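You operate a simulated robot arm through the tools that you are given. There is no shell and no other tool. Be economical: measure what you need, move in short steps, check, and stop when the job is done.

The job below is to be done with a simulated robot arm. You get a single attempt, and the scene is never put back.

## Task
Take the black heater from the top of the steel counter and put it on the white edge guard there.

Only the result counts: the job must be done as asked and must still hold three seconds after the hand-in. Knocking over, shifting, dropping, spilling or breaking anything else fails it.

## Robot
A 6-joint arm with a two-finger parallel gripper, fixed in place. Base frame: the origin is at the foot of the arm, x ahead of it, y to its left, z up; the work surface is at about z = 0. Lengths are in mm, angles in rad, forces in N, time in s.
With the tool pointing down near the work surface it reaches from about 180 to 460 mm from the base axis. Its first joint turns from -1.222 to 1.222 rad. Payload 1.9 kg.
The tool frame sits at the grasp point between the pads (the TCP): z along the fingers, y along the line on which they close. The tips reach 23 mm beyond it. Largest opening 94 mm; finger width 38, thickness 10; the body of the gripper, 54 by 96 mm, starts 39 mm behind the TCP.
Orientation is told as [roll, pitch, yaw] about the base's x, y, z axes, in that order, counted from this pose: with the fingers straight down and closing along the base's y, the tool's x points along the base's -x, its y along +y and its z along -z.

## Interface
- The arm moves only by the tool arm_command. Its arguments are lists of equal length, an entry for each row: "grip": the finger opening in cm, from 0 to 9.4; "offset": the shift along the tool's x, y, z in cm, a list of three; "yaw": the turn about the tool's z in rad. In form: {"grip": [grip, ...], "offset": [[tx, ty, tz], ...], "yaw": [yaw, ...]}. A call has 1 to 8 rows; each row shifts and turns the commanded pose from where the row before left it, along the tool's axes as they then stand. Each row takes 0.2 s and may step no farther than 50 mm and 0.15 rad from the row before; otherwise, or with a gripper value out of range, the whole call is refused. A pose out of reach is approached as far as the arm can. The call stops where the force on the tool passes 40 N (or 10 N more than at its start, if that is more) or the arm is blocked; 0.2 s more then pass. The fingers move at their own pace (about 108 mm/s each) and stop on an object; they squeeze with about 28 N. The grip force told is the motor's: it shows also when the fingers shut on nothing. Time passes only in rows, and 0.2 s behind the last, so rows that do not move let the fingers close. It gives the time, the measured TCP pose, the force on the tool (base axes), the opening and the grip force at its end, in the units of the frame above (readings bear some noise).
- Cameras (640 x 400 px; columns grow to the right, rows downward): "scene" is fixed at [28.7, 295.5, 430.4]; the picture's right is [-0.94, -0.34, 0.00], its down [-0.18, 0.50, -0.84] and it looks along [0.29, -0.79, -0.54] (base axes); focal length 309 px, centre (320, 200). "wrist" rides on the gripper at [-39, 0, -44] in the tool frame; the picture's right is [0.00, -1.00, 0.00], its down [0.97, 0.00, -0.24] and it looks along [0.24, 0.00, 0.97] (tool axes); focal length 218 px, centre (320, 200). There is no depth. A picture from a camera that has moved, and an enlarged one, comes with that camera's place and axes in the base frame and with its lens.
- snapshot(camera): a new picture of that camera. No time passes.
- close_up(camera, box): a new picture of the part [left, top, right, bottom] of that camera's present view, enlarged. No time passes.
- job_done(): hands the job in; it is judged then, once.

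Go step by step. Nothing tells you positions but the pictures and the camera data: compare them with the known pose of the tool, close in by small moves and look again before you grip or let go. The budget is 90 turns and 38 pictures, counting those below and the enlarged ones. Unless the task says otherwise, let go and move clear before handing in, and close with one line.

The tools are called after "Request:" as name(argument=value, ...) on one line, values as JSON. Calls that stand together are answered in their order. arm_command: Moves the arm, as the interface text tells. Its arguments: {"type":"object","properties":{"grip":{"type":"array","items":{"type":"number"}},"offset":{"type":"array","items":{"type":"array","items":{"type":"number"}}},"yaw":{"type":"array","items":{"type":"number"}}},"required":["grip","offset","yaw"]} The other tools are called the same way: snapshot (camera) takes a picture; close_up (camera, box) takes an enlarged picture of a part of a camera's view; job_done () hands the job in.

At the start:

```text
clock: 0.0
eef_pos: [347.5, -111.6, 230.1]
tool_rot: [0.0, -0.002, 0.001]
wrist_force: [0.1, 0.0, 0.2]
gripper_width: 94.0
grip_force: 0.2
```

scene: 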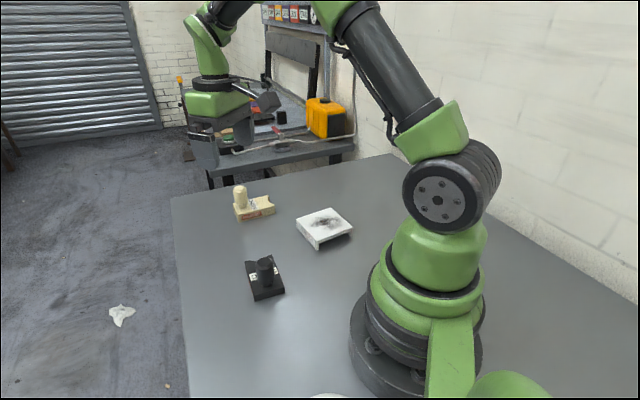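
wrist: 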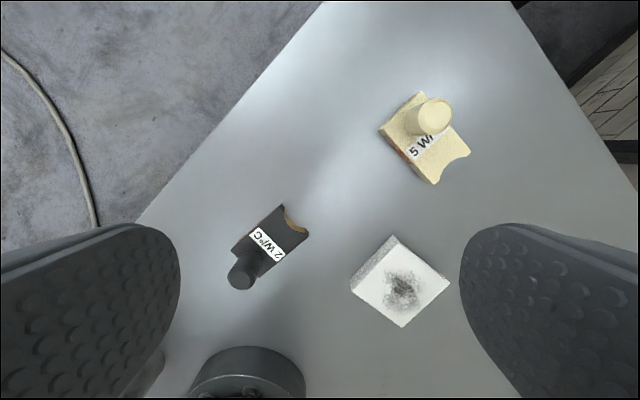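

I see a black block with a knob (labelled "2 W/°C"), a cream block with a knob, and a white slab with a dark smudge. I'll enlarge them first.

Request:
close_up(camera="scene", box=[200, 170, 380, 310])

Request:
close_up(camera="wrist", box=[200, 80, 480, 340])

```text
2.86 times, centred on (290, 240) of scene
camera zoom: at [28.7, 295.5, 430.4], right [-0.94, -0.34, 0.0], down [-0.18, 0.5, -0.84], along [0.29, -0.79, -0.54], focal length 882 px, centre (406, 86)
```

zoom: 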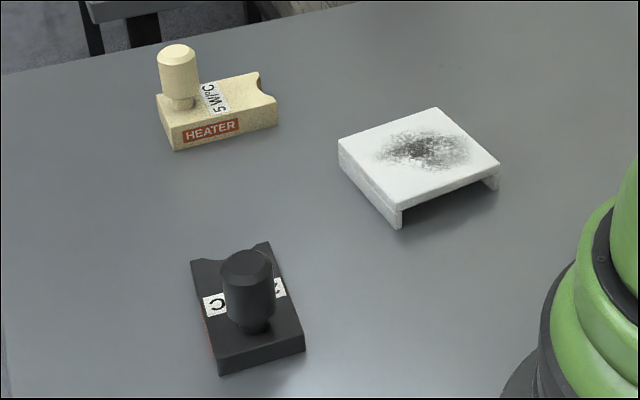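

```text
1.54 times, centred on (340, 210) of wrist
camera zoom: at [385.1, -109.4, 271.3], right [0.0, -1.0, 0.0], down [-0.97, 0.0, 0.24], along [-0.24, 0.0, -0.97], focal length 336 px, centre (289, 185)
```

zoom: 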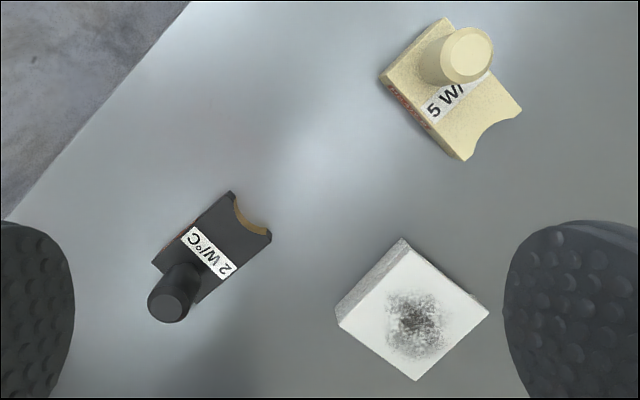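

The black heater's knob comes out at about (246, -26), with its top near z 65, and the block's long axis at about -47°. The guard's plate is centred near (207, -220) with its top near z 16. I'll move above the knob and turn so the fingers close along the block's long axis.

Request:
arm_command(grip=[9.4, 9.4, 9.4, 9.4, 9.4, 9.4, 9.4, 9.4], offset=[[3.38, 2.86, 1.5], [3.38, 2.86, 1.5], [3.38, 2.86, 1.5], [0, 0, 0], [0, 0, 0], [0, 0, 0], [0, 0, 0], [0, 0, 0]], yaw=[0, 0, 0, -0.15, -0.15, -0.15, -0.15, -0.15])

Request:
snapshot(camera="wrist")

Request:
snapshot(camera="scene")

```text
clock: 1.8
eef_pos: [246.3, -25.7, 184.2]
tool_rot: [-0.002, -0.003, 0.754]
wrist_force: [1.2, -0.1, 0.6]
gripper_width: 94.0
grip_force: 0.1
```

```text
33 pictures are left
camera wrist: at [273.3, 2.2, 226.1], right [0.68, -0.73, 0.0], down [-0.71, -0.66, 0.24], along [-0.17, -0.16, -0.97], focal length 218 px, centre (320, 200)
```

wrist: 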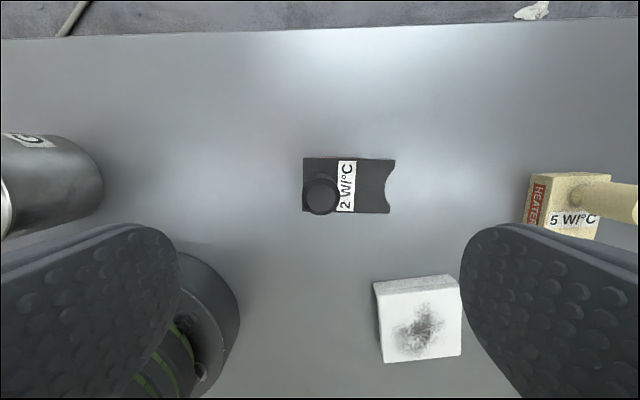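

```text
32 pictures are left
```

scene: 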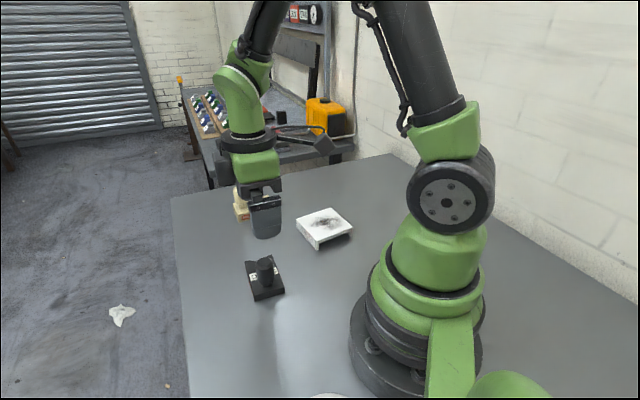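

The block lies nearly square in the wrist view, so the yaw is right, and there's a steel canister well off to the left to stay clear of. I'll zoom in to refine the knob and block geometry.

Request:
close_up(camera="wrist", box=[270, 130, 430, 230])

Request:
close_up(camera="wrist", box=[340, 260, 500, 370])

Request:
close_up(camera="scene", box=[225, 240, 305, 310])

```text
4.00 times, centred on (350, 180) of wrist
camera zoom: at [273.3, 2.2, 226.1], right [0.68, -0.73, 0.0], down [-0.71, -0.66, 0.24], along [-0.17, -0.16, -0.97], focal length 873 px, centre (200, 280)
```

zoom: 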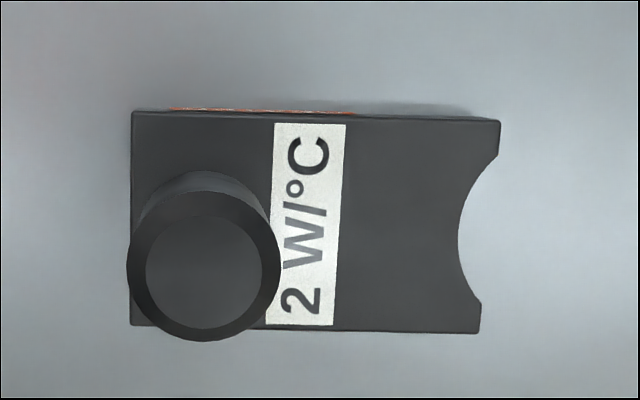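

```text
3.64 times, centred on (420, 315) of wrist
camera zoom: at [273.3, 2.2, 226.1], right [0.68, -0.73, 0.0], down [-0.71, -0.66, 0.24], along [-0.17, -0.16, -0.97], focal length 794 px, centre (-44, -218)
```

zoom: 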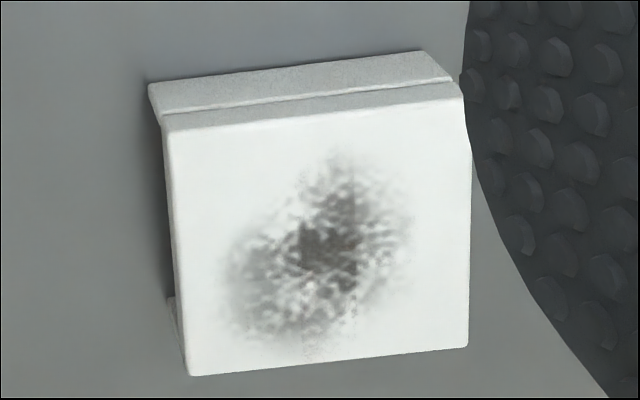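

```text
5.71 times, centred on (265, 275) of scene
camera zoom: at [28.7, 295.5, 430.4], right [-0.94, -0.34, 0.0], down [-0.18, 0.5, -0.84], along [0.29, -0.79, -0.54], focal length 1764 px, centre (634, -229)
```

zoom: 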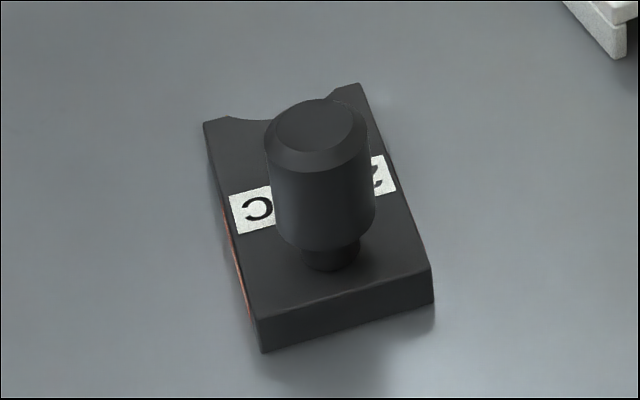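

The knob lies within about 1 mm of the tool axis, the block's centre is 27 mm toward the notch, and the knob's cylinder spans roughly z 24–64. I'll descend to just around the knob and check.

Request:
arm_command(grip=[7, 7, 7, 7], offset=[[0, 0, 4], [0, 0, 4], [0, 0, 3], [0, 0, 0]], yaw=[0, 0, 0, 0])

Request:
snapshot(camera="wrist")

Request:
close_up(camera="scene", box=[200, 190, 330, 310])

```text
clock: 2.8
eef_pos: [247.9, -23.5, 70.0]
tool_rot: [-0.002, -0.002, 0.751]
wrist_force: [0.6, 0.6, -0.1]
gripper_width: 70.0
grip_force: 0.1
```

```text
28 pictures are left
camera wrist: at [275.7, 4.5, 113.6], right [0.68, -0.73, 0.0], down [-0.71, -0.66, 0.24], along [-0.17, -0.16, -0.97], focal length 218 px, centre (320, 200)
```

wrist: 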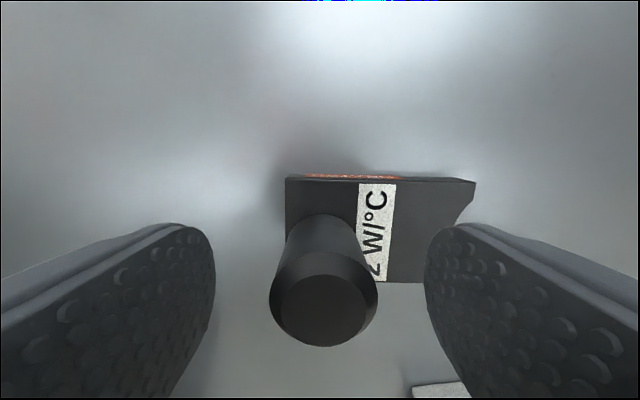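

```text
3.33 times, centred on (265, 250) of scene
camera zoom: at [28.7, 295.5, 430.4], right [-0.94, -0.34, 0.0], down [-0.18, 0.5, -0.84], along [0.29, -0.79, -0.54], focal length 1029 px, centre (503, 33)
```

zoom: 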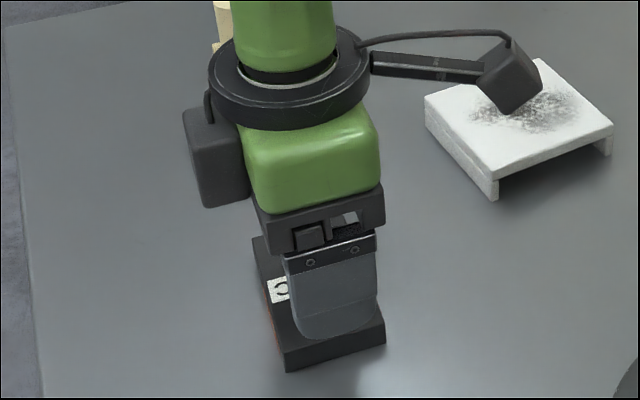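

The fingers straddle the knob evenly with room to spare. I'll go down another 24 mm and close.

Request:
arm_command(grip=[7, 7, 2, 2, 2, 2], offset=[[0, -0.05, 1.2], [0, -0.05, 1.2], [0, 0, 0], [0, 0, 0], [0, 0, 0], [0, 0, 0]], yaw=[0, 0, 0, 0, 0, 0])

```text
clock: 4.2
eef_pos: [248.4, -24.6, 48.8]
tool_rot: [-0.002, -0.003, 0.753]
wrist_force: [0.4, 0.6, -0.7]
gripper_width: 29.4
grip_force: 27.9
```

The knob is gripped at 29 mm. Now a small lift to check that it holds level.

Request:
arm_command(grip=[2, 2, 2], offset=[[0, 0, -2], [0, 0, -2], [0, 0, -3]], yaw=[0, 0, 0])

Request:
close_up(camera="scene", box=[180, 160, 360, 310])

Request:
snapshot(camera="wrist")

```text
clock: 5.0
eef_pos: [247.9, -26.4, 117.5]
tool_rot: [0.001, -0.004, 0.75]
wrist_force: [-0.2, -0.2, -1.5]
gripper_width: 29.1
grip_force: 27.6
```

```text
2.67 times, centred on (270, 235) of scene
camera zoom: at [28.7, 295.5, 430.4], right [-0.94, -0.34, 0.0], down [-0.18, 0.5, -0.84], along [0.29, -0.79, -0.54], focal length 823 px, centre (453, 107)
```

zoom: 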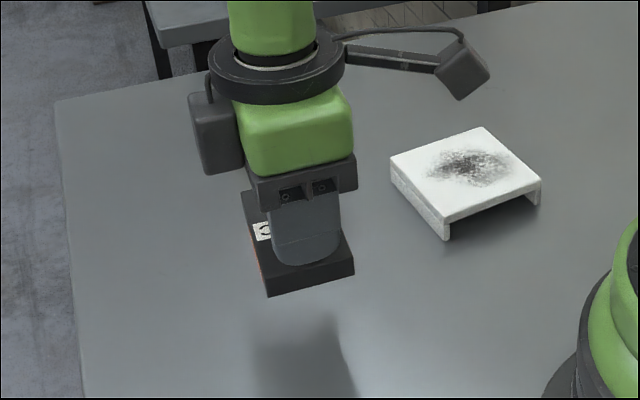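

```text
25 pictures are left
camera wrist: at [275.1, 0.6, 160.3], right [0.68, -0.73, 0.0], down [-0.71, -0.66, 0.24], along [-0.17, -0.16, -0.97], focal length 218 px, centre (320, 200)
```

wrist: 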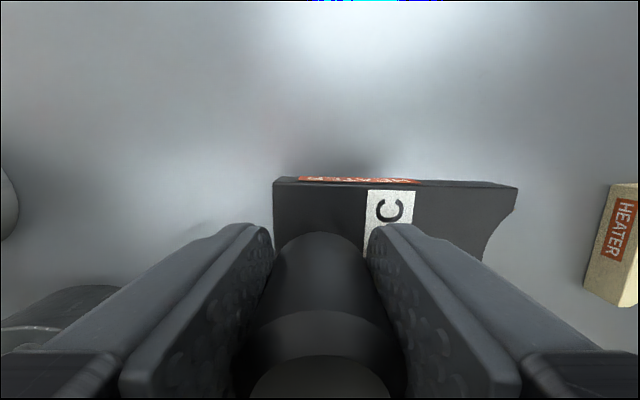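

It's held level and weighs only a little. I'll carry it over the guard at this height and turn 0.15 rad to square it with the plate.

Request:
arm_command(grip=[2, 2, 2, 2, 2, 2, 2, 2], offset=[[2.78, -1.463, 0], [2.78, -1.463, 0], [2.78, -1.463, 0], [2.78, -1.463, 0], [2.78, -1.463, 0], [2.78, -1.463, 0], [0, 0, 0], [0, 0, 0]], yaw=[0, 0, 0, 0, 0, 0, -0.148, 0])

Request:
snapshot(camera="wrist")

Request:
close_up(camera="scene", box=[220, 130, 420, 270])

```text
clock: 6.8
eef_pos: [185.3, -205.3, 119.5]
tool_rot: [0.0, -0.003, 0.9]
wrist_force: [0.3, 0.8, -1.8]
gripper_width: 29.3
grip_force: 28.4
```

```text
24 pictures are left
camera wrist: at [208.4, -173.0, 162.0], right [0.78, -0.62, 0.0], down [-0.6, -0.76, 0.24], along [-0.15, -0.19, -0.97], focal length 218 px, centre (320, 200)
```

wrist: 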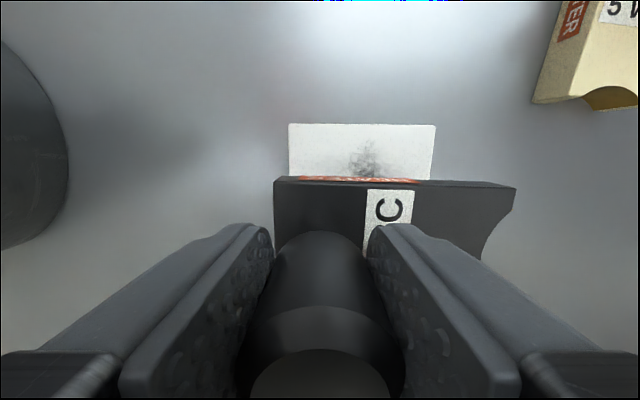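

```text
2.86 times, centred on (320, 200) of scene
camera zoom: at [28.7, 295.5, 430.4], right [-0.94, -0.34, 0.0], down [-0.18, 0.5, -0.84], along [0.29, -0.79, -0.54], focal length 882 px, centre (320, 200)
```

zoom: 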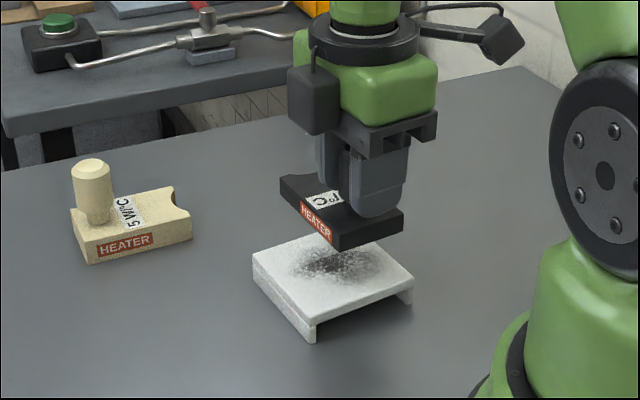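

The heater hangs right over the plate and is squared with it; the plate's centre is about 3 mm back along tool x. I'll correct for that, lower to a few mm above the plate and look.

Request:
arm_command(grip=[2, 2, 2, 2], offset=[[-0.3, 0, 1.5], [0, 0, 1.5], [0, 0, 1.5], [0, 0, 0]], yaw=[0, 0, 0, 0])

Request:
close_up(camera="scene", box=[270, 170, 380, 260])

Request:
snapshot(camera="wrist")

```text
clock: 7.8
eef_pos: [186.2, -201.7, 75.1]
tool_rot: [-0.001, -0.003, 0.9]
wrist_force: [-4.6, 3.9, 16.4]
gripper_width: 29.3
grip_force: 28.1
```

```text
4.44 times, centred on (325, 215) of scene
camera zoom: at [28.7, 295.5, 430.4], right [-0.94, -0.34, 0.0], down [-0.18, 0.5, -0.84], along [0.29, -0.79, -0.54], focal length 1372 px, centre (298, 133)
```

zoom: 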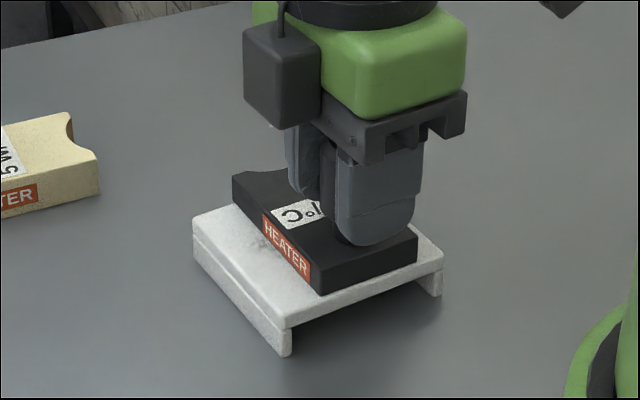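

```text
21 pictures are left
camera wrist: at [210.3, -170.0, 117.6], right [0.78, -0.62, 0.0], down [-0.6, -0.76, 0.24], along [-0.15, -0.19, -0.97], focal length 218 px, centre (320, 200)
```

wrist: 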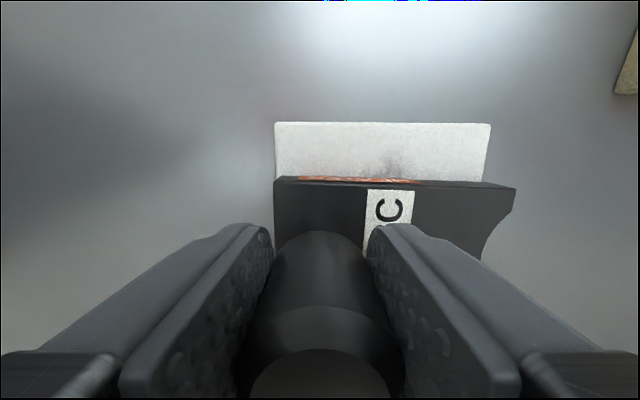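

It has already touched down, since the plate is about 24 mm high, and is pressing with 16 N; it's well centred. I'll ease the push a little before letting go.

Request:
arm_command(grip=[2, 2], offset=[[0, 0, -0.1], [0, 0, 0]], yaw=[0, 0])

```text
clock: 8.4
eef_pos: [187.2, -202.2, 75.9]
tool_rot: [-0.001, -0.002, 0.902]
wrist_force: [1.2, -0.1, -1.6]
gripper_width: 29.3
grip_force: 28.1
```

It's now hanging within 1 mm of the plate. I'll lower half a millimetre, then open slowly.

Request:
arm_command(grip=[2, 2, 3.5, 5.5, 6.5, 6.5], offset=[[0, 0, 0.05], [0, 0, 0], [0, 0, 0], [0, 0, 0], [0, 0, 0], [0, 0, 0]], yaw=[0, 0, 0, 0, 0, 0])

Request:
snapshot(camera="wrist")

```text
clock: 9.8
eef_pos: [186.8, -201.6, 75.9]
tool_rot: [-0.002, -0.001, 0.899]
wrist_force: [-0.7, 0.4, -0.8]
gripper_width: 64.8
grip_force: 0.0
```

```text
20 pictures are left
camera wrist: at [209.6, -170.3, 117.3], right [0.78, -0.62, 0.0], down [-0.6, -0.76, 0.24], along [-0.15, -0.19, -0.97], focal length 218 px, centre (320, 200)
```

wrist: 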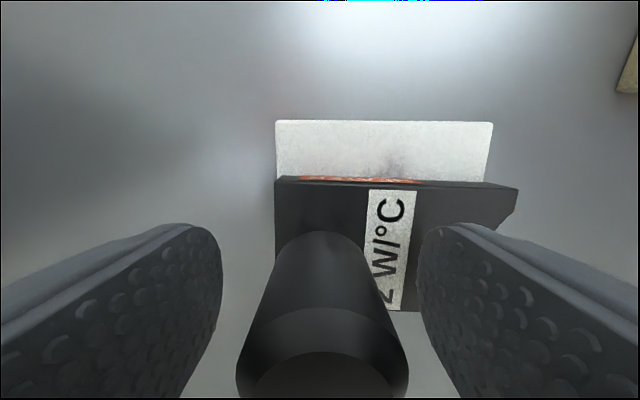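

The fingers are clear of the knob and the heater is resting on the plate. I'll go straight up and check the result.

Request:
arm_command(grip=[6.5, 6.5, 6.5, 6.5, 6.5], offset=[[0, 0, -2], [0, 0, -3], [0, 0, -4], [0, 0, -4], [0, 0, 0]], yaw=[0, 0, 0, 0, 0])

Request:
snapshot(camera="scene")

Request:
snapshot(camera="wrist")

```text
clock: 11.0
eef_pos: [184.1, -203.7, 205.4]
tool_rot: [-0.003, -0.002, 0.901]
wrist_force: [0.3, -0.6, 1.1]
gripper_width: 64.9
grip_force: 0.1
```

```text
19 pictures are left
```

scene: 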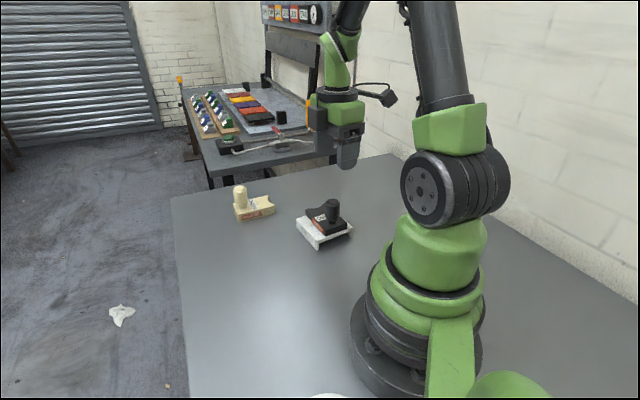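

```text
18 pictures are left
camera wrist: at [207.7, -171.5, 247.7], right [0.78, -0.62, 0.0], down [-0.6, -0.76, 0.24], along [-0.15, -0.19, -0.97], focal length 218 px, centre (320, 200)
```

wrist: 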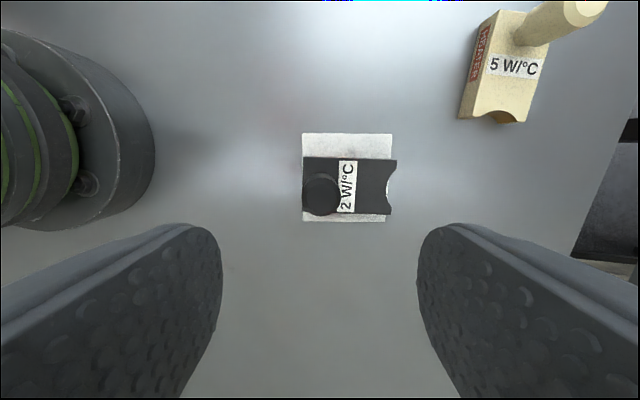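

The black heater sits level and centred on the white guard. The guard and the cream heater haven't moved and the arm is clear, so I'm handing in.

Request:
job_done()

```text
The job is handed in.
```

The black heater is on the white edge guard, level and centred, and the job is handed in.
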